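You operate a simulated robot arm through the tools that you are given. There is no shell and no other tool. Be economical: measure what you need, move in short steps, check, and stop when the job is done.

You run a simulated two-armed robot. Do the job below in one go: nothing can be reset, and whatever is moved stays where it is left.

JOB
Put the small black pad on the middle shelf of the store rack. Open the middle top drawer, take the strap roll and leave it in the inside of the middle top drawer and shut the drawer again. Stack the orange disc labelled "THU" from the grey worktop on top of the orange disc labelled "MON". Screw the lid back on the earplug jar. Take the yellow plug and leave it on the middle shelf of the bookcase. Take the purple flask labelled "A" from the left end of the control desk and put it in the red bin. Switch the camera rocker off. Put one of the blue cartridges from the speckled worktop on the top of the sensor stand. Fetch the locker key from the speckled worktop and stand it on top of the teal box marked rings. Open the couch drawer, take the blue sponge on the middle shelf of the store rack and put it away in the inside of the couch drawer, then shut the drawer. Close the right door of the tall white cupboard. Take the yellow book and put it on top of the brown carton on the left end of the control desk. Do these in any order. Set down upright: yellow plug, purple flask, blue cartridge, locker key.
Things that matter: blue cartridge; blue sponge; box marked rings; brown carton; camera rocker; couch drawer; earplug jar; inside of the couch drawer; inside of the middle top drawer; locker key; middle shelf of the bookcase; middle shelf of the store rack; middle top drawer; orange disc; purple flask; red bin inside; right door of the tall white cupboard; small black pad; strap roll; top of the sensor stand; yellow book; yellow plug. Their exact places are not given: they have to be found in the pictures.

The check looks at the end state, three seconds after you hand in, the way a careful person would. Anything else that was tipped, shoved, dropped, spilled or broken makes it a failure. A push-on lid holds only when it is set on centred and level and pressed home; a screw cap is set on level and turned clockwise until tight.

ROBOT AND FRAMES
Two 7-joint arms with two-finger parallel grippers on one trunk, on a base that drives. Base frame: it is fixed to the floor where the robot stands at the start and does not move with it; the origin is under the middle of the robot, x ahead of it, y to its left, z up. Readings come in cm, rad, newtons and seconds.
The left shoulder is at the start at [8, 13.1, 94.7], the right one opposite. With the tool pointing down near the work surface each hand reaches from about 10 to 80 cm from the robot's upright axis, wherever it stands, measured 20 degrees to its own side. Places, roughly: blue cartridge [-725, -625, 100]; blue sponge (7x10x4 cm) [-170, 110, 90]; box marked rings [-700, -650, 100]; brown carton [-500, -225, 75]; camera rocker [-510, -420, 80]; couch drawer [-100, -300, 70]; earplug jar [-425, -175, 75]; inside of the couch drawer [-110, -300, 70]; inside of the middle top drawer [60, -230, 70]; locker key [-725, -625, 100]; middle shelf of the bookcase [-730, -260, 90]; middle shelf of the store rack [-100, 110, 90]; middle top drawer [50, -230, 70]; orange disc [50, -250, 100]; purple flask [-500, -275, 75]; red bin inside (29x24 cm) [-718, -156, 40]; right door of the tall white cupboard [-690, -730, 160]; small black pad (13x7x4 cm) [50, -20, 50]; strap roll [75, -100, 50]; top of the sensor stand [-300, -680, 80]; yellow book [-725, -225, 125]; yellow plug (4x4x8 cm) [-500, -260, 80]. Payload 1.57 kg a hand.
Tool frame (each hand has its own): the origin (TCP) lies between the finger pads and is the grasp point; the fingertips stand 3 cm ahead of it; z points along the fingers, y is the line along which they close. Largest opening 11 cm; finger width 2.4, thickness 1.2; the body of the gripper, 4.8 by 11.2 cm, starts 7.8 cm behind the TCP.
Orientation is told as [roll, pitch, yaw] about the base's x, y, z axes, in that order, counted from this pose: with the fingers straight down and closing along the base's y, the tool's x points along the base's -x, its y along +y and its z along -z.

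CONTROLS
- The arms move only by the tool arm_command. It takes "left_targets", "right_targets" or both (then of equal length, played together; a hand with none holds still); each is a list that holds one entry, the list of rows, each a list of 7 numbers: the gripper command, from -1 (fully open) to 1 (shut), values between in proportion, then the shift along the tool's x, y, z in cm, then the turn, a rotation vector about the tool's x, y, z in rad. In form: [[[claw, x, y, z, ax, ay, az], ...]]. A call has 1 to 12 rows; each row shifts and turns the commanded pose from where the row before left it, along the tool's axes as they then stand. Rows are played at 5 a second. More than 5 cm and 0.15 rad between two rows, or a gripper value outside its range, and nothing of the call is played. A pose out of reach is approached as far as the arm can. The call stops where the force on the tool passes 40 N (or 10 N more than at its start, if that is more) or the arm is blocked; 0.2 s more then pass. Each finger travels about 10.8 cm/s and halts on what it meets, pressing with about 37 N; the grip force reading is that of the motor and also rises with nothing between the fingers. The clock runs only during rows and for 0.2 s after the last one: add rows that do not move to give the fingers time. It gives the time, the measured TCP pose, the force on the tool (base axes), the opening and the grip force at its end, in the units of the frame above (readings bear some noise), with the torque about the TCP (base axes, N m) and any sound that the robot's microphone picked up, and new pictures: "pictures" is both (left out), scene, wrist or none (wrist: the cameras of the hands that moved).
- Cameras (640 x 400 px; columns grow to the right, rows downward): "scene" is now at [-6.96, -2.2, 139.22]; the picture's right is [-0.29, -0.96, 0.00], its down [-0.77, 0.23, -0.60] and it looks along [0.57, -0.18, -0.80] (base axes); focal length 274 px, centre (320, 200). "left" rides on the left gripper at [7, -1.6, -14.1] in its tool frame; the picture's right is [0.23, 0.97, 0.00], its down [-0.86, 0.20, -0.48] and it looks along [-0.47, 0.11, 0.88] (tool axes); focal length 222 px, centre (320, 200). "right" rides on the right gripper at [7, 1.6, -14.1] in its tool frame; the picture's right is [-0.23, 0.97, 0.00], its down [-0.86, -0.20, -0.48] and it looks along [-0.47, -0.11, 0.88] (tool axes); focal length 222 px, centre (320, 200).
- base_move(legs): drives the robot by 1 to 6 legs, each [ahead, left, turn to the left] in cm, cm and rad, along the robot's own axes; the way and the turn of a leg run together, so that a leg with both is an arc; at most 150 cm and 3.142 rad a leg. The arms and the cameras ride along, it lands a little off, and it stops where it bumps. It gives what a move gives, and a new picture of the scene camera.
- aim_head(pan, tilt): turns the head with the scene camera to pan (to the left, within 1.902 rad either way) and tilt (down, from -0.506 to 1.204), counted from straight ahead of the robot. It gives what a move gives, and a new picture of the scene camera.
- measure_at(camera, pixels): for up to 12 pixels [column, row] of the newest picture of that camera ("zoom" is the newest enlarged one), the place [x, y, z] in the base frame of the surface seen there, good to about 0.2 cm. It takes no simulated time.
- enlarge(camera, box): a new picture of the part [left, top, right, bottom] of that camera's present view, enlarged. It takes no simulated time.
- hand_in(): hands the job in; it is judged then, once.

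Work in short steps. Measure before you move; look again where a grasp or a placing could have gone wrong, and mend it. You have 385 turns and 360 pictures in all, those below and enlarged ones among them. Open the grippers and draw the arms clear of the work before you hand the job in, unless the task says otherwise; then end with one line.

The tools are called after "Call:" as name(argument=value, ...) on one line, values as JSON. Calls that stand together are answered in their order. arm_command: Moves the arms, as the interface text tells. Its arguments: {"type":"object","properties":{"left_targets":{"type":"array","items":{"type":"array","items":{"type":"array","items":{"type":"number"}}}},"right_targets":{"type":"array","items":{"type":"array","items":{"type":"array","items":{"type":"number"}}}},"pictures":{"type":"string","enum":["both","scene","wrist","none"]}},"required":[]} The other tools are called the same way: base_move (legs) drives the base; aim_head (pan, tilt) turns the head that bears the scene camera; measure_at (camera, pixels) gives the place of the surface under pixels of a picture; enlarge (camera, box) takes an enlarged picture of a part of a camera's view; hand_in () hands the job in.

At the start:

```text
t: 0.0
left_ee_pos: [35.23, -3.51, 85.17]
left_tool_rot: [0.001, 0.0, -0.001]
left_contact_force: [0.3, -0.8, 0.3]
left_torque: [0.0, 0.01, 0.0]
left_opening: 10.98
left_grasp_force: 0.2
right_ee_pos: [31.02, -40.72, 74.95]
right_tool_rot: [0.001, 0.001, 0.001]
right_contact_force: [-0.6, -0.9, -1.0]
right_torque: [0.02, 0.02, 0.0]
right_opening: 10.97
right_grasp_force: 0.1
robot x, y, heading: [0.11, 0.06, 0.002]
head pan, tilt: [-0.297, 0.929]
```

scene: 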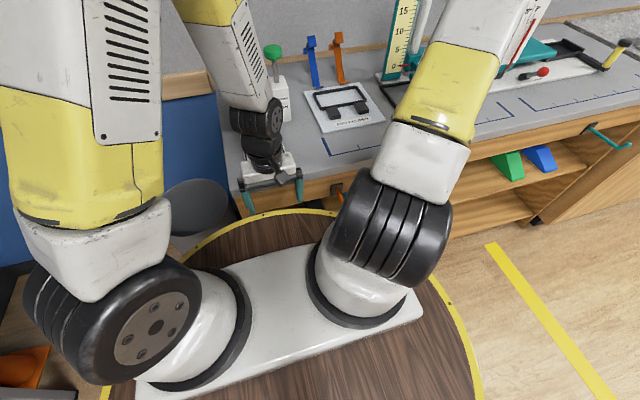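
right: 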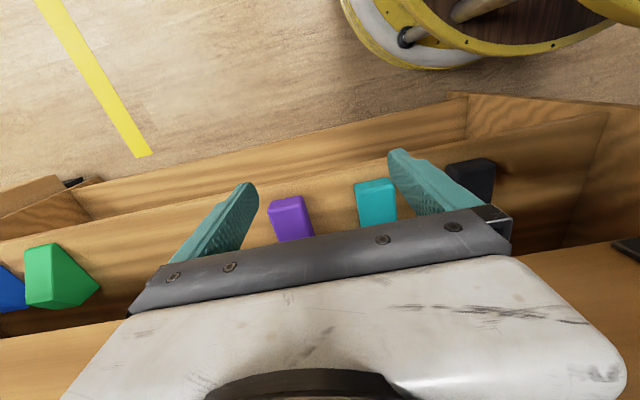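
left: 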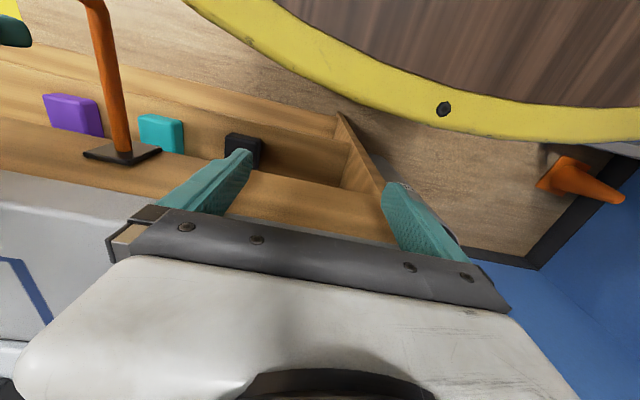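

The left picture shows a small black thing on the lower shelf at (243,150). I measure it and its surroundings.

Call:
measure_at(camera="left", pixels=[[243, 140], [228, 150], [260, 145], [243, 165], [160, 135], [75, 115], [300, 160], [345, 150], [300, 200], [200, 120], [60, 180], [120, 50]])

Call:
measure_at(camera="right", pixels=[[455, 170], [490, 170], [470, 195], [370, 185], [290, 205], [500, 240], [400, 150], [300, 170], [100, 300], [560, 200], [460, 110], [560, 280]])

Call:
aim_head(pan=-0.3, tilt=0.5)

```text
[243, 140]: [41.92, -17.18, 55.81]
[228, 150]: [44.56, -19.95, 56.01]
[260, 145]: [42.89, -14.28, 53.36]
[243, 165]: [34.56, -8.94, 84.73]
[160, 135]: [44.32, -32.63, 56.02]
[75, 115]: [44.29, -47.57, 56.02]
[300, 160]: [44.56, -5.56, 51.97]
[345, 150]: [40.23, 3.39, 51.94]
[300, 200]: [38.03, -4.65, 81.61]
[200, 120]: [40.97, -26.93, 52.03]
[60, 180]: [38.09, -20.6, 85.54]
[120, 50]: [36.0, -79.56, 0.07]
```

```text
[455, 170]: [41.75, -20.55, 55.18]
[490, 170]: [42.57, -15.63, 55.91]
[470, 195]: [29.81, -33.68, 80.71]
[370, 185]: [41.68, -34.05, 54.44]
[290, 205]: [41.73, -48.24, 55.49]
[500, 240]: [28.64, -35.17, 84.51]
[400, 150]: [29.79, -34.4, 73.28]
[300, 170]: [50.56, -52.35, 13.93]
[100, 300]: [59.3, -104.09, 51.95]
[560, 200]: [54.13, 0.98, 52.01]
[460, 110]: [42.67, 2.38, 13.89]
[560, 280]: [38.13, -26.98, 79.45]
```

```text
t: 0.9
left_ee_pos: [35.32, -3.47, 85.11]
left_tool_rot: [0.0, 0.001, 0.001]
left_contact_force: [0.2, -0.4, 0.5]
left_torque: [-0.04, -0.01, -0.01]
left_opening: 11.0
left_grasp_force: 0.0
right_ee_pos: [31.14, -40.52, 74.96]
right_tool_rot: [0.0, -0.001, 0.001]
right_contact_force: [-1.1, -0.1, 0.3]
right_torque: [-0.02, 0.0, 0.02]
right_opening: 11.01
right_grasp_force: 0.1
robot x, y, heading: [-0.15, -0.04, -0.002]
head pan, tilt: [-0.3, 0.499]
```

scene: 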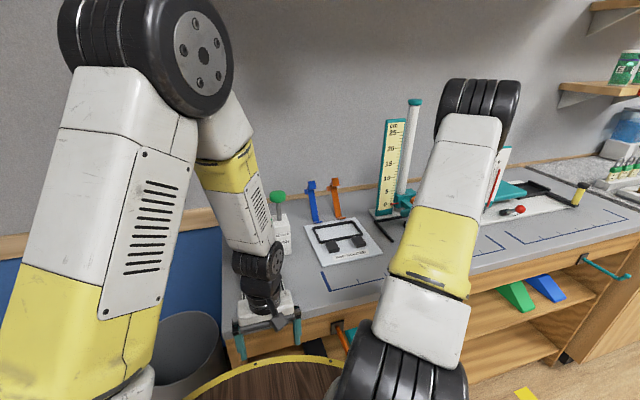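

The pad spans y −14…−21, z 52–56, front at x≈41.7 on a shelf under the worktop. I back off 25 cm to make room for a level forward reach with the right hand.

Call:
base_move(legs=[[-25, 0, 0]])

Call:
arm_command(right_targets=[[[-1, -2, 2.1, 1.9, 0, -0.1428, 0], [-1, -1.7, 2.1, 2.17, 0, -0.1428, 0], [-1, -1.38, 2.1, 2.39, 0, -0.1428, 0], [-1, -1.02, 2.1, 2.56, 0, -0.1428, 0], [-1, -0.65, 2.1, 2.68, 0, -0.1428, 0], [-1, -0.27, 2.1, 2.74, 0, -0.1428, 0], [-1, 0.13, 2.1, 2.75, 0, -0.1428, 0], [-1, 0.52, 2.1, 2.7, 0, -0.1428, 0], [-1, 0.9, 2.1, 2.6, 0, -0.1428, 0], [-1, 1.26, 2.1, 2.46, 0, -0.1428, 0], [-1, 1.6, 2.1, 2.25, 0, -0.1428, 0]]], pictures="both")

```text
t: 2.7
left_ee_pos: [9.97, -3.4, 85.2]
left_tool_rot: [0.0, 0.0, 0.001]
left_contact_force: [0.0, -0.4, 1.0]
left_torque: [0.03, 0.0, -0.01]
left_opening: 11.0
left_grasp_force: 0.0
right_ee_pos: [5.94, -40.65, 74.85]
right_tool_rot: [0.0, 0.0, 0.002]
right_contact_force: [-0.7, -0.1, 0.1]
right_torque: [-0.01, 0.0, 0.02]
right_opening: 10.98
right_grasp_force: 0.0
robot x, y, heading: [-24.83, 0.09, 0.003]
head pan, tilt: [-0.3, 0.499]
```

scene: 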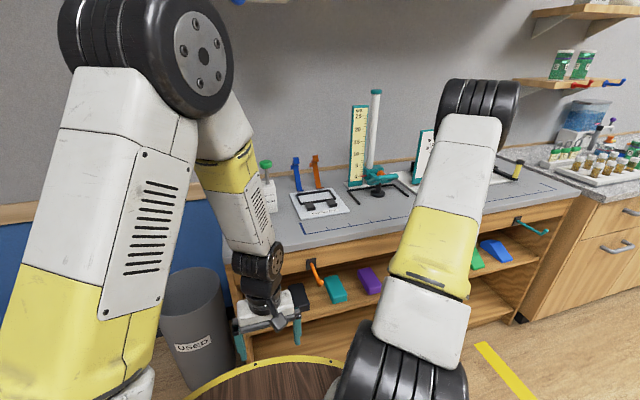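

```text
t: 5.1
left_ee_pos: [10.06, -3.52, 85.21]
left_tool_rot: [-0.001, -0.001, 0.002]
left_contact_force: [0.4, 1.0, 0.2]
left_torque: [0.01, -0.01, 0.0]
left_opening: 11.02
left_grasp_force: 0.0
right_ee_pos: [27.72, -17.49, 54.01]
right_tool_rot: [2.889, -1.569, -2.889]
right_contact_force: [-0.3, -0.2, -0.6]
right_torque: [-0.01, 0.0, 0.01]
right_opening: 11.0
right_grasp_force: 0.1
robot x, y, heading: [-25.2, -0.59, 0.002]
head pan, tilt: [-0.3, 0.499]
```

scene: 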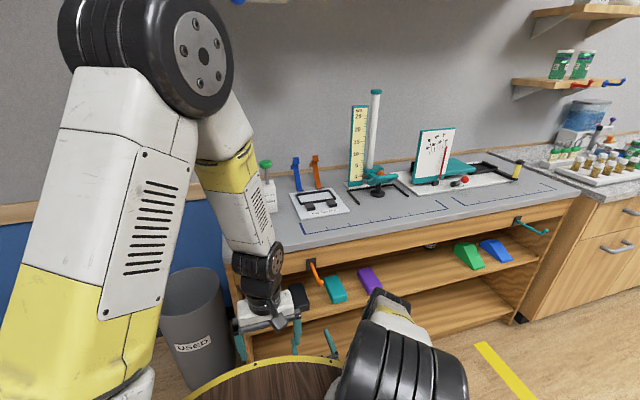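
right: 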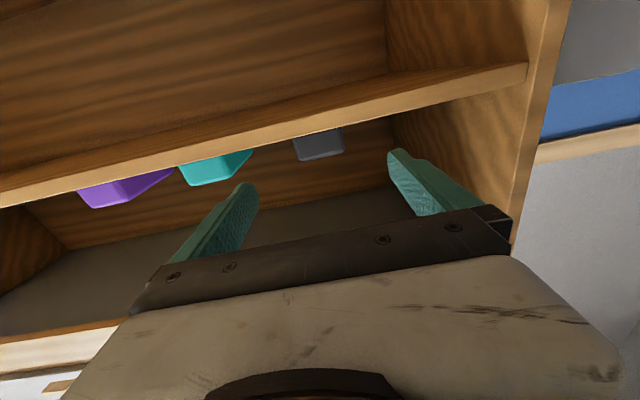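

The hand is level and facing the pad (320,145 in the wrist view). An orange hook hangs from the bench front at (315,270); I check where it is.

Call:
measure_at(camera="scene", pixels=[[314, 272], [320, 284], [308, 264], [338, 290], [300, 295], [330, 265], [365, 280], [467, 256], [494, 250], [530, 228], [400, 295], [300, 236]])

Call:
measure_at(camera="right", pixels=[[300, 145], [335, 135], [318, 155], [210, 175], [400, 98], [300, 125]])

```text
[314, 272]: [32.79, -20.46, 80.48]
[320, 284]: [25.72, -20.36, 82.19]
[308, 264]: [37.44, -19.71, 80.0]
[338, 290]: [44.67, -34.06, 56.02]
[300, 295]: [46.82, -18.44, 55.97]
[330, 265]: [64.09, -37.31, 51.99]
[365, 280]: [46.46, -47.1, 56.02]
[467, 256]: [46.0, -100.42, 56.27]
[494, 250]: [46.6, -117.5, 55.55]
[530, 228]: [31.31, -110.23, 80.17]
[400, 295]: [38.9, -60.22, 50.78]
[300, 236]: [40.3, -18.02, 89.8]
```

```text
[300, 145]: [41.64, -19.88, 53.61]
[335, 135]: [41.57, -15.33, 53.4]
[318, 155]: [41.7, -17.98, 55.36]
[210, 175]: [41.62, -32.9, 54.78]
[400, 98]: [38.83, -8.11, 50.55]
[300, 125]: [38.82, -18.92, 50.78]
```

The hook is 25 cm above the hand's path. I go forward 18 cm slightly raised and close on the pad.

Call:
arm_command(right_targets=[[[-1, -0.8, 0, 3.6, 0, 0, 0], [-1, 0, 0, 3.7, 0, 0, 0], [-1, 0, 0, 3.7, 0, 0, 0], [-1, 0, 0, 3.7, 0, 0, 0], [-1, 0, 0, 3.6, 0, 0, 0], [1, 0, 0, 0, 0, 0, 0], [1, 0, 0, 0, 0, 0, 0], [1, 0, 0, 0, 0, 0, 0], [1, -3, 0, 0, 0, 0, 0]]], pictures="wrist")

```text
t: 7.1
left_ee_pos: [9.99, -3.42, 85.21]
left_tool_rot: [0.001, 0.0, 0.0]
left_contact_force: [-0.1, -0.3, -0.2]
left_torque: [0.01, -0.03, -0.02]
left_opening: 11.01
left_grasp_force: 0.0
right_ee_pos: [46.11, -17.55, 57.84]
right_tool_rot: [0.331, -1.568, -0.33]
right_contact_force: [0.8, -0.3, -1.4]
right_torque: [0.0, 0.03, -0.01]
right_opening: 6.53
right_grasp_force: 36.8
robot x, y, heading: [-25.17, 0.0, 0.004]
head pan, tilt: [-0.3, 0.499]
```

right: 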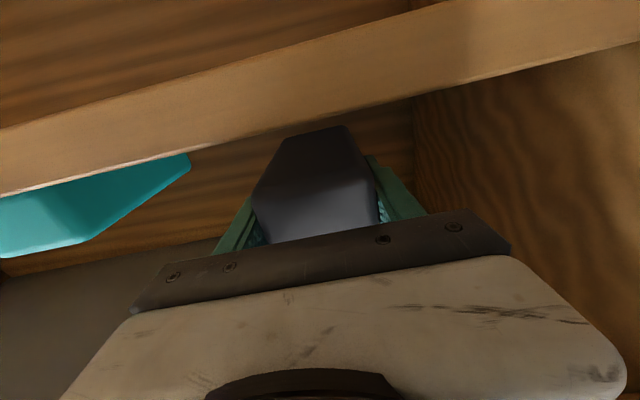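

The pad is held (6.5 cm). I draw straight out, then back up and turn left to look at the rack.

Call:
arm_command(right_targets=[[[1, 0, 0, -4.5, 0, 0, 0], [1, 0, 0, -4.5, 0, 0, 0], [1, 0, 0, -4.5, 0, 0, 0], [1, 0, 0, -4.5, 0, 0, 0], [1, 0, 0, -4.5, 0, 0, 0]]], pictures="none")

Call:
base_move(legs=[[-40, 0, 0], [0, 0, 1.57]])

Call:
aim_head(pan=0.1, tilt=0.25)

```text
t: 8.3
left_ee_pos: [10.17, -3.42, 85.18]
left_tool_rot: [0.0, 0.001, 0.001]
left_contact_force: [0.1, 0.0, 0.4]
left_torque: [0.0, -0.02, -0.02]
left_opening: 10.97
left_grasp_force: 0.0
right_ee_pos: [24.14, -17.57, 58.13]
right_tool_rot: [-2.716, -1.562, 2.714]
right_contact_force: [0.7, 1.1, -0.5]
right_torque: [0.0, 0.03, -0.02]
right_opening: 6.5
right_grasp_force: 36.9
robot x, y, heading: [-24.97, -0.24, 0.005]
head pan, tilt: [-0.3, 0.499]
```

```text
t: 14.7
left_ee_pos: [-63.2, 35.15, 85.13]
left_tool_rot: [0.0, 0.001, 1.605]
left_contact_force: [-0.7, 0.1, 0.2]
left_torque: [0.03, 0.0, -0.02]
left_opening: 10.97
left_grasp_force: 0.0
right_ee_pos: [-49.39, 49.64, 58.17]
right_tool_rot: [-2.471, -1.562, -2.209]
right_contact_force: [-0.1, -0.7, -0.2]
right_torque: [0.01, 0.0, -0.02]
right_opening: 6.52
right_grasp_force: 36.9
robot x, y, heading: [-65.69, -0.31, 1.607]
head pan, tilt: [-0.3, 0.499]
```

scene: 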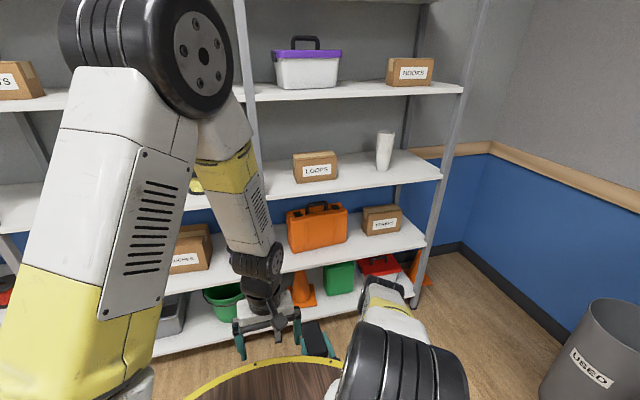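

```text
t: 15.6
left_ee_pos: [-63.23, 35.19, 85.22]
left_tool_rot: [0.0, 0.0, 1.605]
left_contact_force: [0.1, 0.1, 0.3]
left_torque: [0.01, 0.01, 0.0]
left_opening: 11.0
left_grasp_force: 0.0
right_ee_pos: [-49.39, 49.62, 58.11]
right_tool_rot: [-2.514, -1.557, -2.165]
right_contact_force: [-0.5, -0.4, -0.3]
right_torque: [0.0, 0.0, -0.04]
right_opening: 6.49
right_grasp_force: 37.1
robot x, y, heading: [-65.59, -0.17, 1.604]
head pan, tilt: [0.099, 0.25]
```

scene: 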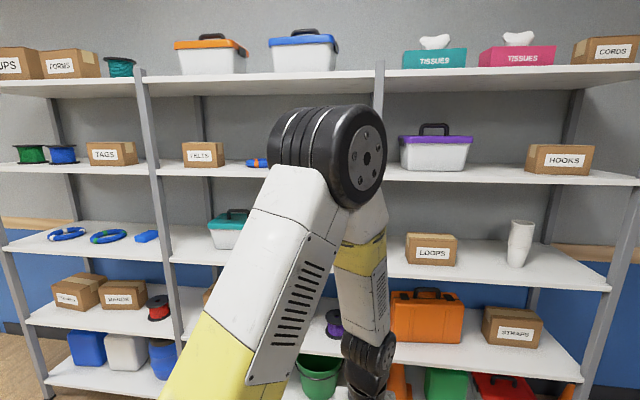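

The rack has five levels; the middle one carries LOOPS, rope rings and a blue sponge at (146,236). I measure it.

Call:
measure_at(camera="scene", pixels=[[479, 255], [480, 272], [430, 263], [458, 258], [510, 260], [146, 234], [136, 240], [158, 235], [147, 243], [150, 256], [480, 183], [215, 240]])

```text
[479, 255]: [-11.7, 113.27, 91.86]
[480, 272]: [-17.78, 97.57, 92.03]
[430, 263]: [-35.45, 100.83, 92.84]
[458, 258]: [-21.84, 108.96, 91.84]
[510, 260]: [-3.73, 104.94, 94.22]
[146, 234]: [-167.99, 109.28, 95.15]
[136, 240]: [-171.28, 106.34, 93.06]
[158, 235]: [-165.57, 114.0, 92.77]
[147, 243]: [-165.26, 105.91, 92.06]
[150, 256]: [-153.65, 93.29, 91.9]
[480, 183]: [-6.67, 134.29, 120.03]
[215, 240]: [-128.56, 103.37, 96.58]
```

I need the free spot left of LOOPS and right of the post; I look again with the head panned right.

Call:
aim_head(pan=-0.35, tilt=0.4)

```text
t: 16.5
left_ee_pos: [-63.14, 35.22, 85.14]
left_tool_rot: [0.0, 0.0, 1.606]
left_contact_force: [0.2, -0.1, 0.2]
left_torque: [0.02, 0.0, -0.04]
left_opening: 11.01
left_grasp_force: 0.0
right_ee_pos: [-49.35, 49.53, 58.1]
right_tool_rot: [-2.511, -1.56, -2.169]
right_contact_force: [-0.1, 0.1, 0.1]
right_torque: [-0.04, -0.03, 0.0]
right_opening: 6.52
right_grasp_force: 36.4
robot x, y, heading: [-65.69, -0.03, 1.602]
head pan, tilt: [-0.351, 0.4]
```

scene: 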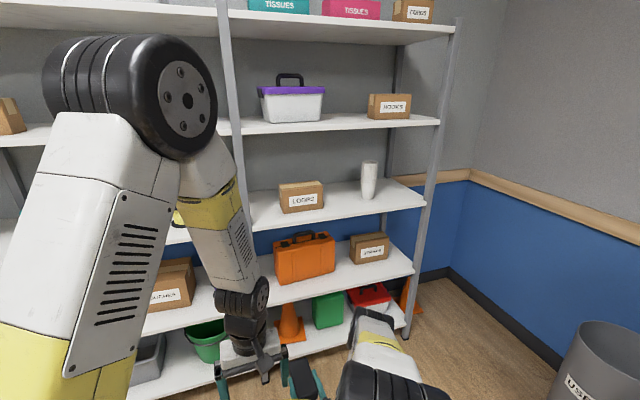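

Call:
measure_at(camera="scene", pixels=[[265, 205], [254, 216], [270, 222], [247, 205], [283, 205], [239, 170], [265, 190], [320, 205], [372, 195], [345, 200], [180, 215], [260, 124]])

```text
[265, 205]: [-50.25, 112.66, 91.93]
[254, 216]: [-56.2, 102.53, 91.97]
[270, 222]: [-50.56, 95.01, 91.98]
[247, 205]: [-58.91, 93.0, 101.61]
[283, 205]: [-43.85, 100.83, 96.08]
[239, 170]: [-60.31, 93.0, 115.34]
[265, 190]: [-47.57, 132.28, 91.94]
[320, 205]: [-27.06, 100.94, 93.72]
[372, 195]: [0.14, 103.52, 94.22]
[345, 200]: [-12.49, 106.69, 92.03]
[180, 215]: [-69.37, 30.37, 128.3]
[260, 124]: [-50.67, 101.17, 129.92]
```

Between LOOPS (x −26.5) and the white cup (x≈−5) there is a 20 cm gap at shelf height 91.95. I raise the right hand with the pad, and bring the left hand out to its own side so it clears the view.

Call:
arm_command(right_targets=[[[1, -4, -0.6, 0, 0, 0, 0], [1, -4, -0.6, 0, 0, 0, 0], [1, -4, -0.6, 0, 0, 0, 0], [1, -4, -0.6, 0, 0, 0, 0], [1, -4, -0.6, 0, 0, 0, 0], [1, -4, -0.6, 0, 0, 0, 0], [1, -4, -0.6, 0, 0, 0, 0], [1, -4, -0.6, 0, 0, 0, 0], [1, -4, -0.6, 0, 0, 0, 0], [1, -4, -0.6, 0, 0, 0, 0]]], left_targets=[[[-1, 0, 3, 1, 0, 0, 0], [-1, 0, 3, 1, 0, 0, 0], [-1, 0, 3, 1, 0, 0, 0], [-1, 0, 3, 1, 0, 0, 0], [-1, 0, 3, 1, 0, 0, 0], [-1, 0, 3, 1, 0, 0, 0], [-1, 0, 3, 1, 0, 0, 0], [-1, 0, 3, 1, 0, 0, 0], [-1, 0, 3, 1, 0, 0, 0], [-1, 0, 3, 1, 0, 0, 0]]], pictures="none")

Call:
base_move(legs=[[0, 0, -0.034], [0, -27, 0], [28, 0, 0]])

```text
t: 18.7
left_ee_pos: [-92.99, 34.78, 75.05]
left_tool_rot: [0.0, 0.002, 1.603]
left_contact_force: [-0.6, 0.9, 0.5]
left_torque: [-0.03, 0.02, 0.03]
left_opening: 11.0
left_grasp_force: 0.1
left hand out of reach, approached as far as the arm can: row 4, 5
right_ee_pos: [-41.4, 54.35, 93.32]
right_tool_rot: [-2.586, -1.562, -2.094]
right_contact_force: [0.6, 0.4, -0.8]
right_torque: [0.03, 0.03, 0.01]
right_opening: 6.51
right_grasp_force: 37.1
right hand out of reach, approached as far as the arm can: row 8, 9, 10
robot x, y, heading: [-65.66, -0.15, 1.606]
head pan, tilt: [-0.351, 0.4]
```

```text
t: 22.5
left_ee_pos: [-64.52, 63.5, 75.1]
left_tool_rot: [0.0, 0.002, 1.573]
left_contact_force: [-0.1, 0.8, 0.1]
left_torque: [-0.01, 0.01, -0.02]
left_opening: 11.0
left_grasp_force: 0.1
right_ee_pos: [-12.39, 81.28, 93.32]
right_tool_rot: [-2.578, -1.557, -2.136]
right_contact_force: [-0.6, -0.1, -0.2]
right_torque: [0.02, 0.02, 0.0]
right_opening: 6.51
right_grasp_force: 36.6
robot x, y, heading: [-38.06, 27.61, 1.574]
head pan, tilt: [-0.351, 0.4]
```

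scene: 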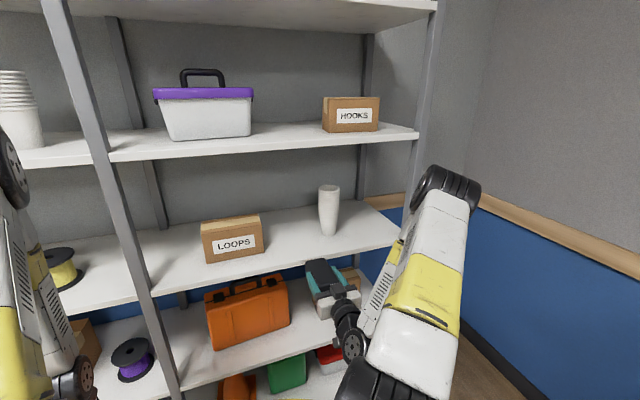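

The rack gap is at (290,230), right of LOOPS and left of the cup. The arm was cramped; I lift 4 cm and shift left while going forward a little, and read the pose.

Call:
arm_command(right_targets=[[[1, -1, -1, 1, 0, 0, 0], [1, -1, 1, 1, 0, 0, 0], [1, -1, 0, 1, 0, 0, 0]]], pictures="none")

```text
t: 23.3
left_ee_pos: [-64.43, 63.51, 75.03]
left_tool_rot: [0.002, 0.001, 1.574]
left_contact_force: [0.1, -0.3, 0.4]
left_torque: [0.0, -0.02, 0.0]
left_opening: 11.02
left_grasp_force: 0.1
right_ee_pos: [-12.34, 84.32, 96.36]
right_tool_rot: [-2.56, -1.56, -2.151]
right_contact_force: [0.0, -0.2, -0.4]
right_torque: [-0.01, 0.0, 0.01]
right_opening: 6.51
right_grasp_force: 37.3
robot x, y, heading: [-38.31, 27.8, 1.568]
head pan, tilt: [-0.351, 0.4]
```

Commands track again. Shift left 4, up 1.2, then forward 15.7, and lower.

Call:
arm_command(right_targets=[[[1, -1.2, 2, 0, 0, 0, 0], [1, 0, 2, 0, 0, 0, 0], [1, 0, 0, 4, 0, 0, 0], [1, 0, 0, 4, 0, 0, 0], [1, 0, 0, 4, 0, 0, 0], [1, 0, 0, 3.7, 0, 0, 0], [1, 1.3, 0, 0, 0, 0, 0]]], pictures="both")

```text
t: 24.9
left_ee_pos: [-64.52, 63.4, 75.1]
left_tool_rot: [-0.001, 0.0, 1.571]
left_contact_force: [0.0, 0.1, 0.8]
left_torque: [-0.02, 0.03, 0.01]
left_opening: 11.03
left_grasp_force: 0.1
right_ee_pos: [-16.12, 100.78, 95.78]
right_tool_rot: [-2.588, -1.56, -2.126]
right_contact_force: [0.4, -0.9, 0.7]
right_torque: [-0.02, 0.01, 0.01]
right_opening: 6.55
right_grasp_force: 36.8
right hand out of reach, approached as far as the arm can: row 1, 2
robot x, y, heading: [-38.15, 27.77, 1.576]
head pan, tilt: [-0.351, 0.4]
```

scene: 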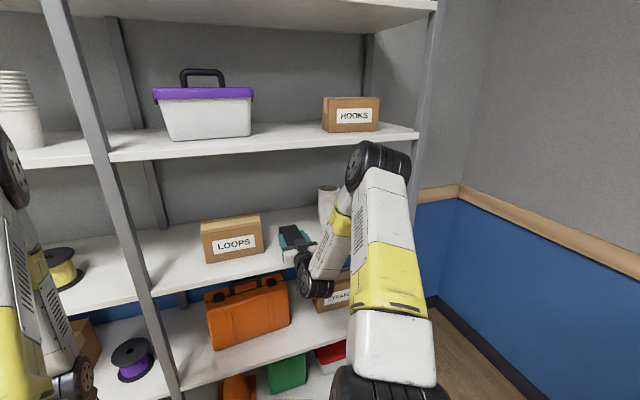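
right: 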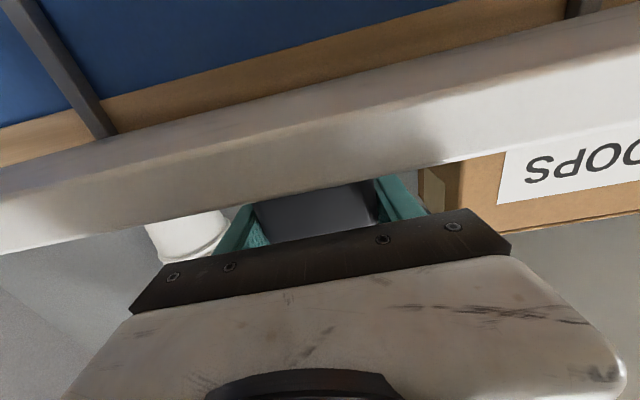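

Clearances look fine on both sides. Lower 1 cm, open part way, and retreat.

Call:
arm_command(right_targets=[[[1, 0.5, 0, 0, 0, 0, 0], [1, 0.5, 0, 0, 0, 0, 0], [1, 0, 0, 0, 0, 0, 0], [-0.5, 0, 0, 0, 0, 0, 0], [-0.5, 0, 0, 0, 0, 0, 0], [-0.5, 0, 0, -4, 0, 0, 0], [-0.5, 0, 0, -4, 0, 0, 0], [-0.5, 0, 0, -4, 0, 0, 0], [-0.5, 0, 0, -4, 0, 0, 0]]], pictures="scene")

```text
t: 26.9
left_ee_pos: [-64.4, 63.45, 74.98]
left_tool_rot: [0.002, -0.001, 1.573]
left_contact_force: [-0.5, -0.3, -0.2]
left_torque: [-0.03, -0.04, 0.01]
left_opening: 10.99
left_grasp_force: 0.0
right_ee_pos: [-15.96, 84.73, 94.74]
right_tool_rot: [-2.605, -1.558, -2.104]
right_contact_force: [-0.8, -0.2, -0.1]
right_torque: [0.01, 0.02, 0.01]
right_opening: 8.26
right_grasp_force: 0.0
robot x, y, heading: [-38.45, 27.64, 1.569]
head pan, tilt: [-0.351, 0.4]
```

scene: 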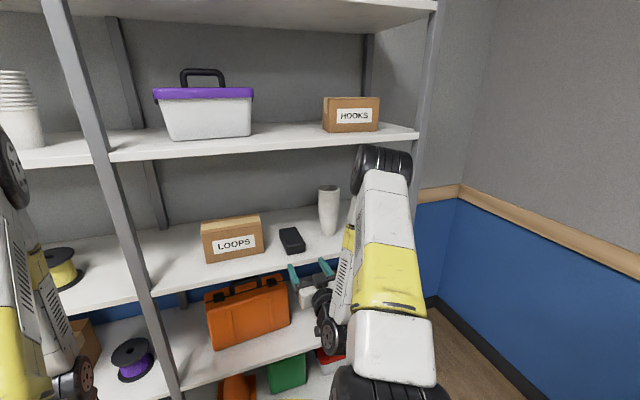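

The pad sits well on the middle shelf. Now I back off and drive left to stand before the blue sponge (x≈−168).

Call:
base_move(legs=[[-20, 0, 0], [0, 148, 0]])

```text
t: 35.5
left_ee_pos: [-212.42, 42.46, 75.07]
left_tool_rot: [0.001, 0.0, 1.581]
left_contact_force: [0.4, -0.6, -0.2]
left_torque: [-0.04, 0.01, 0.01]
left_opening: 10.99
left_grasp_force: 0.0
right_ee_pos: [-164.0, 64.02, 94.76]
right_tool_rot: [-2.575, -1.558, -2.126]
right_contact_force: [-0.2, 0.9, 0.2]
right_torque: [0.03, -0.01, 0.0]
right_opening: 8.25
right_grasp_force: 0.0
robot x, y, heading: [-185.85, 7.05, 1.581]
head pan, tilt: [-0.351, 0.4]
```

scene: 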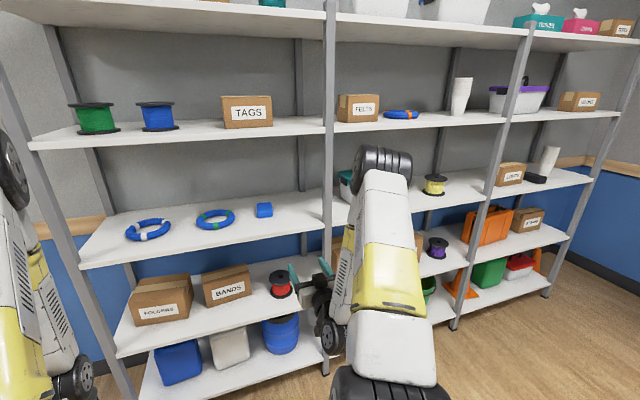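

Call:
enlarge(camera="scene", box=[224, 180, 304, 230])

Call:
measure_at(camera="scene", pixels=[[258, 204], [270, 203], [259, 215], [271, 214], [265, 213], [257, 210], [235, 215], [330, 225], [300, 200], [264, 235]])

```text
8.00 times, centred on (264, 205) of scene
```

zoom: 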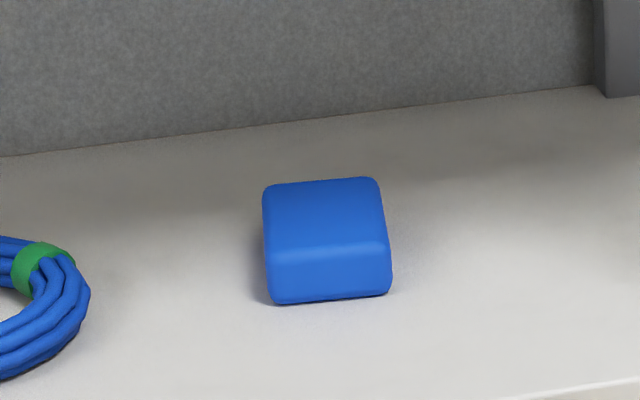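

```text
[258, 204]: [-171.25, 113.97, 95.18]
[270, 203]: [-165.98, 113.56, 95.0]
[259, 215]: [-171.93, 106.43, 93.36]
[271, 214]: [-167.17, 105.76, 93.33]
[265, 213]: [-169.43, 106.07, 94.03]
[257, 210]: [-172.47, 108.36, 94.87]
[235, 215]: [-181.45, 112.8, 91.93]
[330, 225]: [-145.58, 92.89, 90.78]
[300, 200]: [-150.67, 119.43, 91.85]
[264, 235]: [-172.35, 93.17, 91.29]
```

The sponge spans x −172.5…−166, y 106…115, top 95.2. I drive 23 cm ahead and 4.7 left to bring the hand in line.

Call:
base_move(legs=[[23, 4.7, 0]])

Call:
arm_command(right_targets=[[[-0.85, -1, 0, 0, 0, 0.05, 0], [-0.85, -1, 0, 0, 0, 0.05, 0], [-0.85, 0, 0, 0, 0, 0.05, 0]]], pictures="wrist")

```text
t: 37.2
left_ee_pos: [-217.09, 65.82, 75.09]
left_tool_rot: [0.0, 0.001, 1.576]
left_contact_force: [-0.1, -0.4, -0.6]
left_torque: [0.02, -0.01, 0.0]
left_opening: 11.0
left_grasp_force: 0.1
right_ee_pos: [-168.64, 87.22, 94.72]
right_tool_rot: [-2.572, -1.559, -2.134]
right_contact_force: [-0.3, -0.1, 0.9]
right_torque: [0.0, -0.03, -0.02]
right_opening: 8.25
right_grasp_force: 0.1
robot x, y, heading: [-190.55, 29.88, 1.573]
head pan, tilt: [-0.351, 0.4]
```

scene: 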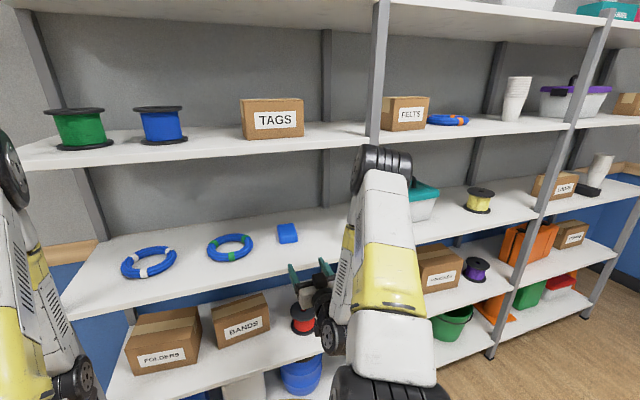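

```text
t: 38.0
left_ee_pos: [-217.03, 65.77, 75.11]
left_tool_rot: [0.0, -0.002, 1.576]
left_contact_force: [-0.1, 1.2, 0.1]
left_torque: [-0.01, -0.01, -0.02]
left_opening: 11.02
left_grasp_force: 0.1
right_ee_pos: [-168.35, 88.43, 96.42]
right_tool_rot: [-0.044, -1.43, 1.62]
right_contact_force: [-0.1, 0.9, -0.1]
right_torque: [0.03, -0.02, -0.02]
right_opening: 10.17
right_grasp_force: 0.0
right hand out of reach, approached as far as the arm can: row 2
robot x, y, heading: [-190.38, 29.71, 1.576]
head pan, tilt: [-0.351, 0.4]
```

right: 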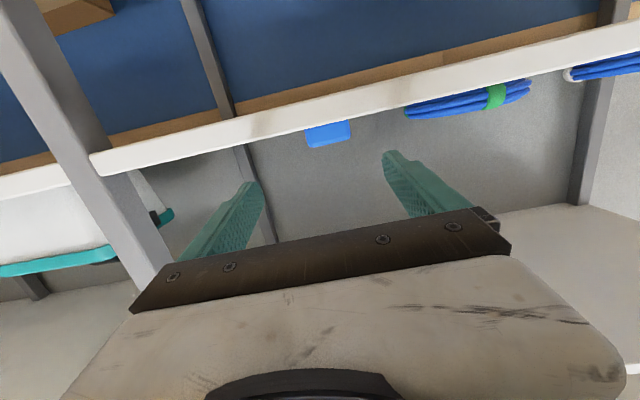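

The sponge lies centred between the fingers at (328,133). I advance 20 cm with a slight descent and close.

Call:
arm_command(right_targets=[[[-0.85, -0.3, 0.5, 4, 0, 0, 0], [-0.85, -0.3, 0, 4, 0, 0, 0], [-0.85, 0, 0, 4, 0, 0, 0], [-0.85, 0, 0, 4, 0, 0, 0], [-0.85, 0, 0, 4, 0, 0, 0], [1, 0, 0, 0, 0, 0, 0], [1, 0, 0, 0, 0, 0, 0], [1, 0, 0, 0, 0, 0, 0], [1, -2, 0, 0, 0, 0, 0], [1, -2, 0, 0, 0, 0, 0]]], pictures="wrist")

```text
t: 40.1
left_ee_pos: [-217.2, 65.71, 74.98]
left_tool_rot: [-0.001, -0.001, 1.575]
left_contact_force: [0.8, -0.1, 0.4]
left_torque: [-0.04, 0.0, 0.01]
left_opening: 11.0
left_grasp_force: 0.1
right_ee_pos: [-169.08, 107.89, 95.86]
right_tool_rot: [-0.032, -1.41, 1.606]
right_contact_force: [0.1, 0.3, -0.1]
right_torque: [-0.01, 0.04, 0.06]
right_opening: 6.42
right_grasp_force: 36.7
robot x, y, heading: [-190.88, 29.62, 1.575]
head pan, tilt: [-0.351, 0.4]
stopped in row 10 (right hand): the force on the tool passed its limit at 48 N (the readings are from after the stop); the commanded pose is now the measured one
```

right: 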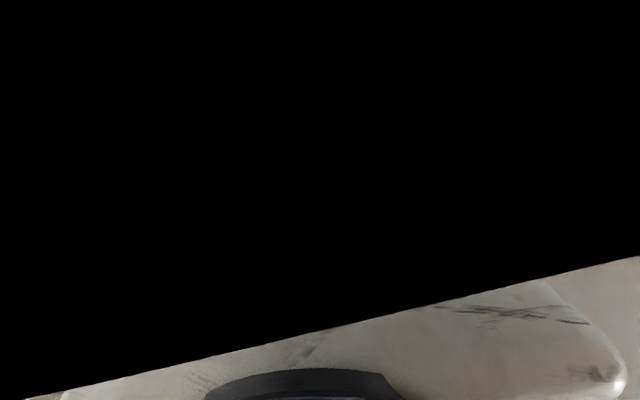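

Sponge gripped (6.4 cm), but the lift met something at 48 N. I look at the scene before moving.

Call:
arm_command(right_targets=[[[1, 0, 0, 0, 0, 0, 0]]], pictures="scene")

```text
t: 40.5
left_ee_pos: [-217.07, 65.73, 75.09]
left_tool_rot: [0.001, 0.0, 1.574]
left_contact_force: [-0.5, -0.6, -0.6]
left_torque: [-0.01, 0.01, -0.01]
left_opening: 11.0
left_grasp_force: 0.1
right_ee_pos: [-168.93, 107.87, 95.71]
right_tool_rot: [-0.033, -1.41, 1.608]
right_contact_force: [0.0, -2.5, -1.2]
right_torque: [-0.02, 0.02, -0.07]
right_opening: 6.39
right_grasp_force: 37.3
robot x, y, heading: [-190.92, 30.04, 1.572]
head pan, tilt: [-0.351, 0.4]
```

scene: 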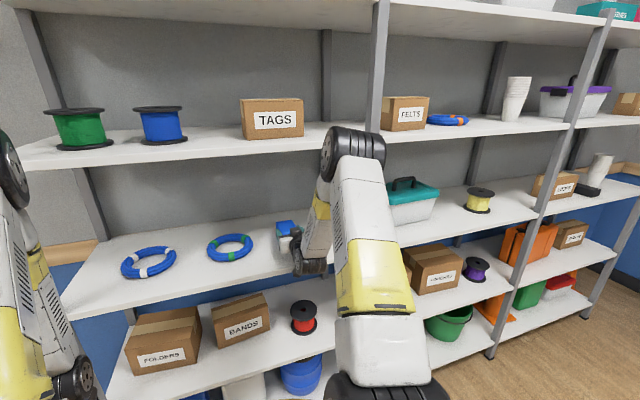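

The elbow is by the edge of the shelf above. The sponge is already clear of the shelf, so I pull straight back.

Call:
arm_command(right_targets=[[[1, 0, 0, -3, 0, 0, 0], [1, 0, 0, -4, 0, 0, 0], [1, 0, 0, -4, 0, 0, 0], [1, 0, 0, -4, 0, 0, 0], [1, 0, 0, -4, 0, 0, 0]]], pictures="wrist")

```text
t: 41.7
left_ee_pos: [-217.13, 65.78, 75.05]
left_tool_rot: [0.001, 0.001, 1.575]
left_contact_force: [-0.2, -0.6, -0.5]
left_torque: [0.0, -0.02, 0.0]
left_opening: 11.01
left_grasp_force: 0.1
right_ee_pos: [-168.83, 89.26, 98.82]
right_tool_rot: [-0.037, -1.408, 1.613]
right_contact_force: [-0.2, 0.2, -0.5]
right_torque: [0.0, 0.02, 0.01]
right_opening: 6.38
right_grasp_force: 37.0
right hand out of reach, approached as far as the arm can: row 5
robot x, y, heading: [-190.6, 30.05, 1.578]
head pan, tilt: [-0.351, 0.4]
```

right: 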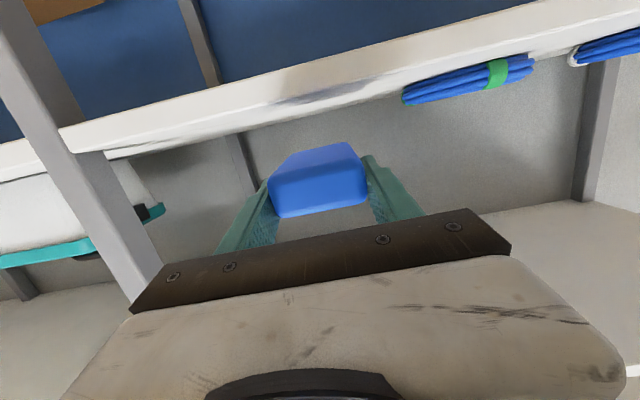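

Sponge secured. I back off, swing the hand to point down, and drive round towards the couch drawer.

Call:
base_move(legs=[[-35, 0, 0], [0, 0, -1.575]])

Call:
arm_command(right_targets=[[[1, 1.64, 0, -0.75, 0, 0.141, 0], [1, 1.73, 0, -0.51, 0, 0.141, 0], [1, 1.78, 0, -0.26, 0, 0.141, 0], [1, 1.8, 0, 0, 0, 0.141, 0], [1, 1.79, 0, 0.25, 0, 0.141, 0], [1, 1.73, 0, 0.5, 0, 0.141, 0], [1, 1.64, 0, 0.74, 0, 0.141, 0], [1, 1.53, 0, 0.96, 0, 0.141, 0], [1, 1.38, 0, 1.17, 0, 0.141, 0], [1, 1.2, 0, 1.35, 0, 0.141, 0]]], pictures="none")

Call:
base_move(legs=[[145, 0, 0], [0, 0, -1.57]])

Call:
aim_head(pan=0, tilt=0.3)

```text
t: 47.8
left_ee_pos: [-154.67, 21.23, 75.03]
left_tool_rot: [0.001, -0.001, -0.001]
left_contact_force: [-0.1, -0.6, -0.3]
left_torque: [-0.01, -0.01, -0.02]
left_opening: 11.0
left_grasp_force: 0.1
right_ee_pos: [-131.09, -27.24, 98.82]
right_tool_rot: [-0.037, -1.409, 0.033]
right_contact_force: [0.4, -0.8, -0.3]
right_torque: [-0.02, -0.03, -0.02]
right_opening: 6.39
right_grasp_force: 37.3
robot x, y, heading: [-190.43, -5.17, -0.003]
head pan, tilt: [-0.351, 0.4]
```

scene: 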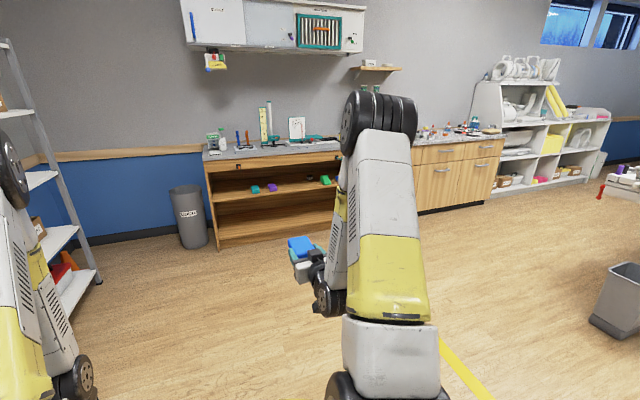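

```text
t: 50.0
left_ee_pos: [-154.53, 21.16, 75.12]
left_tool_rot: [0.0, 0.001, -0.001]
left_contact_force: [0.1, -0.1, 0.0]
left_torque: [-0.01, 0.03, 0.0]
left_opening: 11.0
left_grasp_force: 0.0
right_ee_pos: [-140.57, -27.46, 83.69]
right_tool_rot: [-0.005, 0.002, 0.0]
right_contact_force: [0.6, 0.5, -0.1]
right_torque: [-0.02, -0.02, 0.06]
right_opening: 6.4
right_grasp_force: 36.4
right hand out of reach, approached as far as the arm can: row 1
robot x, y, heading: [-190.61, -5.15, -0.003]
head pan, tilt: [-0.351, 0.4]
```

```text
t: 60.9
left_ee_pos: [-20.32, -39.78, 75.1]
left_tool_rot: [0.001, 0.001, -1.545]
left_contact_force: [0.8, 0.7, 0.6]
left_torque: [0.05, -0.03, 0.01]
left_opening: 11.0
left_grasp_force: 0.0
right_ee_pos: [-68.64, -55.19, 83.72]
right_tool_rot: [-0.005, 0.001, -1.545]
right_contact_force: [-0.1, -0.1, 0.3]
right_torque: [0.0, 0.01, 0.02]
right_opening: 6.38
right_grasp_force: 37.2
robot x, y, heading: [-47.34, -4.68, -1.547]
head pan, tilt: [-0.351, 0.4]
```

scene: 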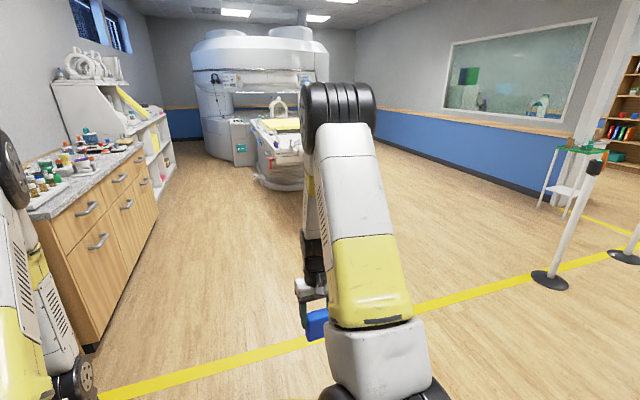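

```text
t: 61.8
left_ee_pos: [-20.34, -39.81, 75.1]
left_tool_rot: [0.0, -0.001, -1.548]
left_contact_force: [-0.6, -1.3, -0.8]
left_torque: [-0.02, 0.0, 0.0]
left_opening: 11.0
left_grasp_force: 0.1
right_ee_pos: [-68.58, -54.98, 83.69]
right_tool_rot: [-0.006, 0.001, -1.546]
right_contact_force: [0.5, 0.3, -0.7]
right_torque: [-0.01, -0.02, 0.02]
right_opening: 6.37
right_grasp_force: 36.9
robot x, y, heading: [-47.16, -4.64, -1.548]
head pan, tilt: [0.0, 0.3]
```

scene: 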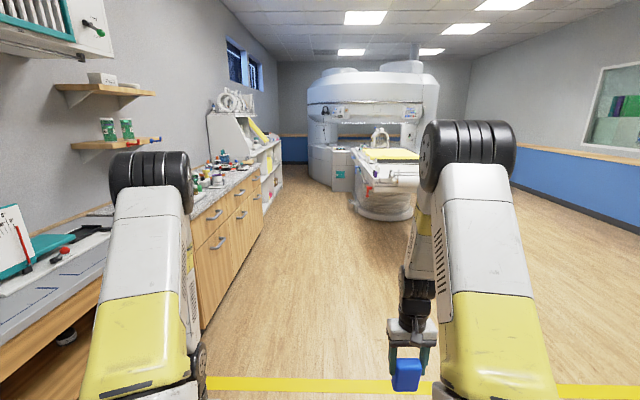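

The couch (MRI table) is ahead at (390,170). I measure points there, and the drawers to the left.

Call:
enlarge(camera="scene", box=[280, 110, 440, 230])

Call:
measure_at(camera="scene", pixels=[[340, 173], [365, 165], [370, 187], [385, 180], [400, 180], [390, 200], [350, 150], [390, 155], [245, 190], [217, 213], [215, 243], [240, 215]])

```text
3.33 times, centred on (360, 170) of scene
```

zoom: 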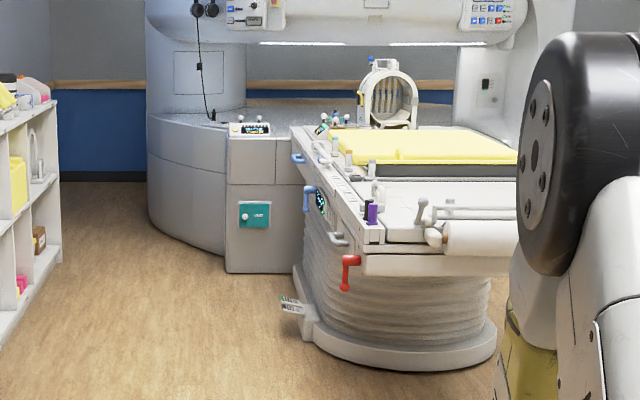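

```text
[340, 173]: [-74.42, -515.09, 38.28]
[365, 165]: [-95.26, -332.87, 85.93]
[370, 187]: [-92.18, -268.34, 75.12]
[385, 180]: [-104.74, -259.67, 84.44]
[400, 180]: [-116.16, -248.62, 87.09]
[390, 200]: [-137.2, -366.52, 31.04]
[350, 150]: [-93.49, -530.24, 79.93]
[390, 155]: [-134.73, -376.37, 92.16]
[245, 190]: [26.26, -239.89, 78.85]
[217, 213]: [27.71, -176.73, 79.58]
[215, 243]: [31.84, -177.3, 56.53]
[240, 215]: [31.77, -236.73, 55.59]
```

The couch side faces +x at x≈−92, opposite the drawer bench (x≈30). I drive into the corridor, stop short of the couch, turn to face −x and look.

Call:
base_move(legs=[[0, 0, -0.023], [0, 22, 0], [150, 0, 0], [30, 0, 0], [0, 0, -1.57]])

Call:
aim_head(pan=0.6, tilt=0.45)

```text
t: 76.4
left_ee_pos: [-65.15, -211.15, 75.06]
left_tool_rot: [0.001, 0.0, 3.102]
left_contact_force: [0.6, 0.7, -0.4]
left_torque: [0.05, -0.02, 0.02]
left_opening: 11.0
left_grasp_force: 0.1
right_ee_pos: [-77.23, -161.87, 83.71]
right_tool_rot: [-0.005, 0.001, 3.104]
right_contact_force: [0.3, -0.3, 0.2]
right_torque: [0.03, -0.02, 0.01]
right_opening: 6.4
right_grasp_force: 36.7
robot x, y, heading: [-27.98, -186.24, 3.1]
head pan, tilt: [0.0, 0.3]
```

scene: 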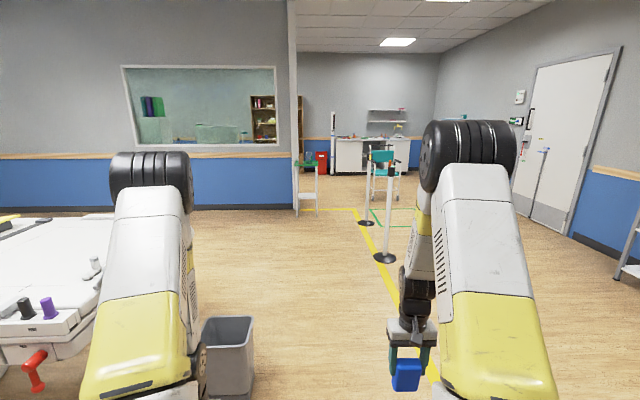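

```text
t: 77.4
left_ee_pos: [-65.18, -211.14, 75.05]
left_tool_rot: [0.0, -0.001, 3.101]
left_contact_force: [-1.0, 0.0, 0.1]
left_torque: [0.02, -0.02, -0.01]
left_opening: 11.02
left_grasp_force: 0.1
right_ee_pos: [-77.16, -161.96, 83.74]
right_tool_rot: [-0.005, -0.001, 3.103]
right_contact_force: [-0.3, -0.3, 0.4]
right_torque: [0.03, -0.02, -0.01]
right_opening: 6.44
right_grasp_force: 37.2
robot x, y, heading: [-28.07, -186.77, 3.097]
head pan, tilt: [0.6, 0.45]
```

scene: 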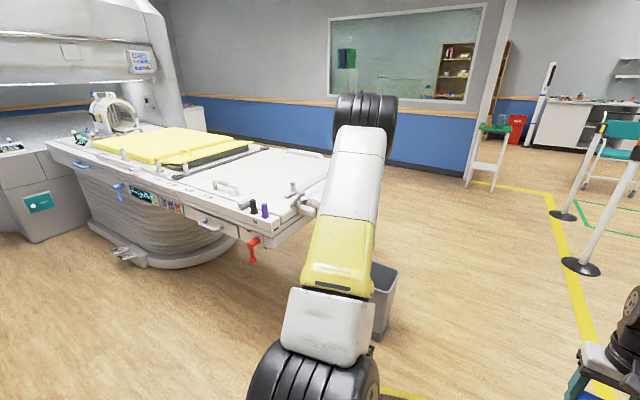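

The couch's side shows a grey handle at (210,225) and levers. I enlarge it.

Call:
enlarge(camera="scene", box=[100, 160, 300, 285])

Call:
measure_at(camera="scene", pixels=[[210, 227], [198, 220], [222, 230], [205, 215], [230, 225], [250, 245], [250, 205], [265, 210], [140, 195], [120, 190], [175, 207], [225, 205]])

```text
3.20 times, centred on (200, 222) of scene
```

zoom: 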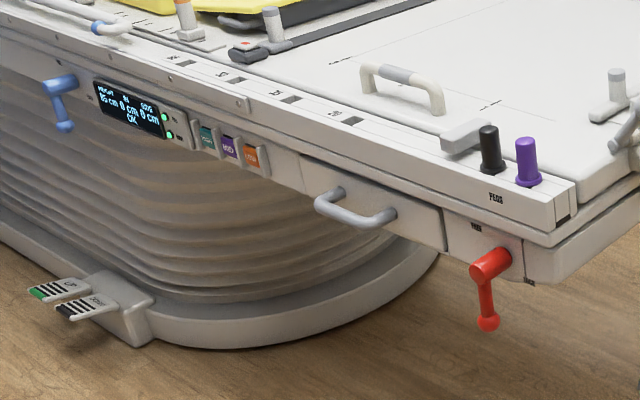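

```text
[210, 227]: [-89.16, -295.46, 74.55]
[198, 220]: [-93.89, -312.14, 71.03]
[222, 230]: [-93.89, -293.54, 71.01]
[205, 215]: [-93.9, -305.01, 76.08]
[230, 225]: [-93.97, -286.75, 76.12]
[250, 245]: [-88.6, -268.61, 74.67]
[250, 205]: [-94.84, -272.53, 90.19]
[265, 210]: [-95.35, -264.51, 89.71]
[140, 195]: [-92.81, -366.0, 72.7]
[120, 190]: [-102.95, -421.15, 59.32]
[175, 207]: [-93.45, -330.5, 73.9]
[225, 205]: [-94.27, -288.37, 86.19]
```

The drawer's bar handle runs along y near (−89, −300, 74); face at x −93.9. I square up the base and turn the left hand to point forward with its fingers closing vertically, while still in free space.

Call:
arm_command(left_targets=[[[-1, -4, 0, 0, 0, 0, 0], [-1, -4, 0, 0, 0, 0, 0], [-1, -4, 0, 0, 0, 0, 0], [-1, 0, 0, 0, -0.08637, -0.08637, 0.08637], [-1, 0, 0, 0, -0.08637, -0.08637, 0.08637], [-1, 0, 0, 0, -0.08637, -0.08637, 0.08637], [-1, 0, 0, 0, -0.08637, -0.08637, 0.08637], [-1, 0, 0, 0, -0.08637, -0.08637, 0.08637], [-1, 0, 0, 0, -0.08637, -0.08637, 0.08637], [-1, 0, 0, 0, -0.08637, -0.08637, 0.08637], [-1, 0, 0, 0, -0.08637, -0.08637, 0.08637], [-1, 0, 0, 0, -0.08637, -0.08637, 0.08637]]], pictures="none")

Call:
arm_command(left_targets=[[[-1, 0, 0, 0, -0.08637, -0.08637, 0.08637], [-1, 0, 0, 0, -0.08637, -0.08637, 0.08637], [-1, 0, 0, 0, -0.08637, -0.08637, 0.08637], [-1, 0, 0, 0, -0.08637, -0.08637, 0.08637], [-1, 0, 0, 0, -0.08637, -0.08637, 0.08637]]], pictures="none")

Call:
measure_at(camera="zoom", pixels=[[330, 207], [345, 216], [375, 219], [392, 213], [360, 217], [305, 160], [300, 185], [442, 245], [442, 212], [380, 240], [400, 190], [345, 190]])

```text
t: 80.0
left_ee_pos: [-77.23, -210.67, 75.13]
left_tool_rot: [1.044, -0.309, 2.06]
left_contact_force: [-0.8, 0.0, -0.2]
left_torque: [0.01, 0.0, -0.03]
left_opening: 10.99
left_grasp_force: 0.1
right_ee_pos: [-77.28, -161.87, 83.71]
right_tool_rot: [-0.004, 0.0, 3.104]
right_contact_force: [0.2, 0.1, -1.2]
right_torque: [-0.01, 0.01, -0.01]
right_opening: 6.38
right_grasp_force: 36.9
robot x, y, heading: [-28.42, -186.46, 3.1]
head pan, tilt: [0.6, 0.45]
```

```text
t: 81.2
left_ee_pos: [-78.42, -209.8, 75.4]
left_tool_rot: [1.57, 0.003, 1.533]
left_contact_force: [-0.3, -0.3, 0.5]
left_torque: [0.02, -0.01, 0.0]
left_opening: 11.01
left_grasp_force: 0.1
left hand out of reach, approached as far as the arm can: row 5
right_ee_pos: [-77.16, -162.04, 83.66]
right_tool_rot: [-0.006, -0.002, 3.103]
right_contact_force: [0.8, -0.3, 0.0]
right_torque: [0.01, -0.01, 0.0]
right_opening: 6.41
right_grasp_force: 37.7
robot x, y, heading: [-28.37, -186.19, 3.102]
head pan, tilt: [0.6, 0.45]
```

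```text
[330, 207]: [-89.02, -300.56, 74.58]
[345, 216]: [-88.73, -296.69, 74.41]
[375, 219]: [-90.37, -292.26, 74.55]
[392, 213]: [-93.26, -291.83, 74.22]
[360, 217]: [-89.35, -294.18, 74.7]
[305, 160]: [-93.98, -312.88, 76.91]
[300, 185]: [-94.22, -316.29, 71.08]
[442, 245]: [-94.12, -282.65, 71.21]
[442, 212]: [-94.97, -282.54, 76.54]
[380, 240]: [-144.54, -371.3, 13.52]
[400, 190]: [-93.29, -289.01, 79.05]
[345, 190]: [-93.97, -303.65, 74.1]
```

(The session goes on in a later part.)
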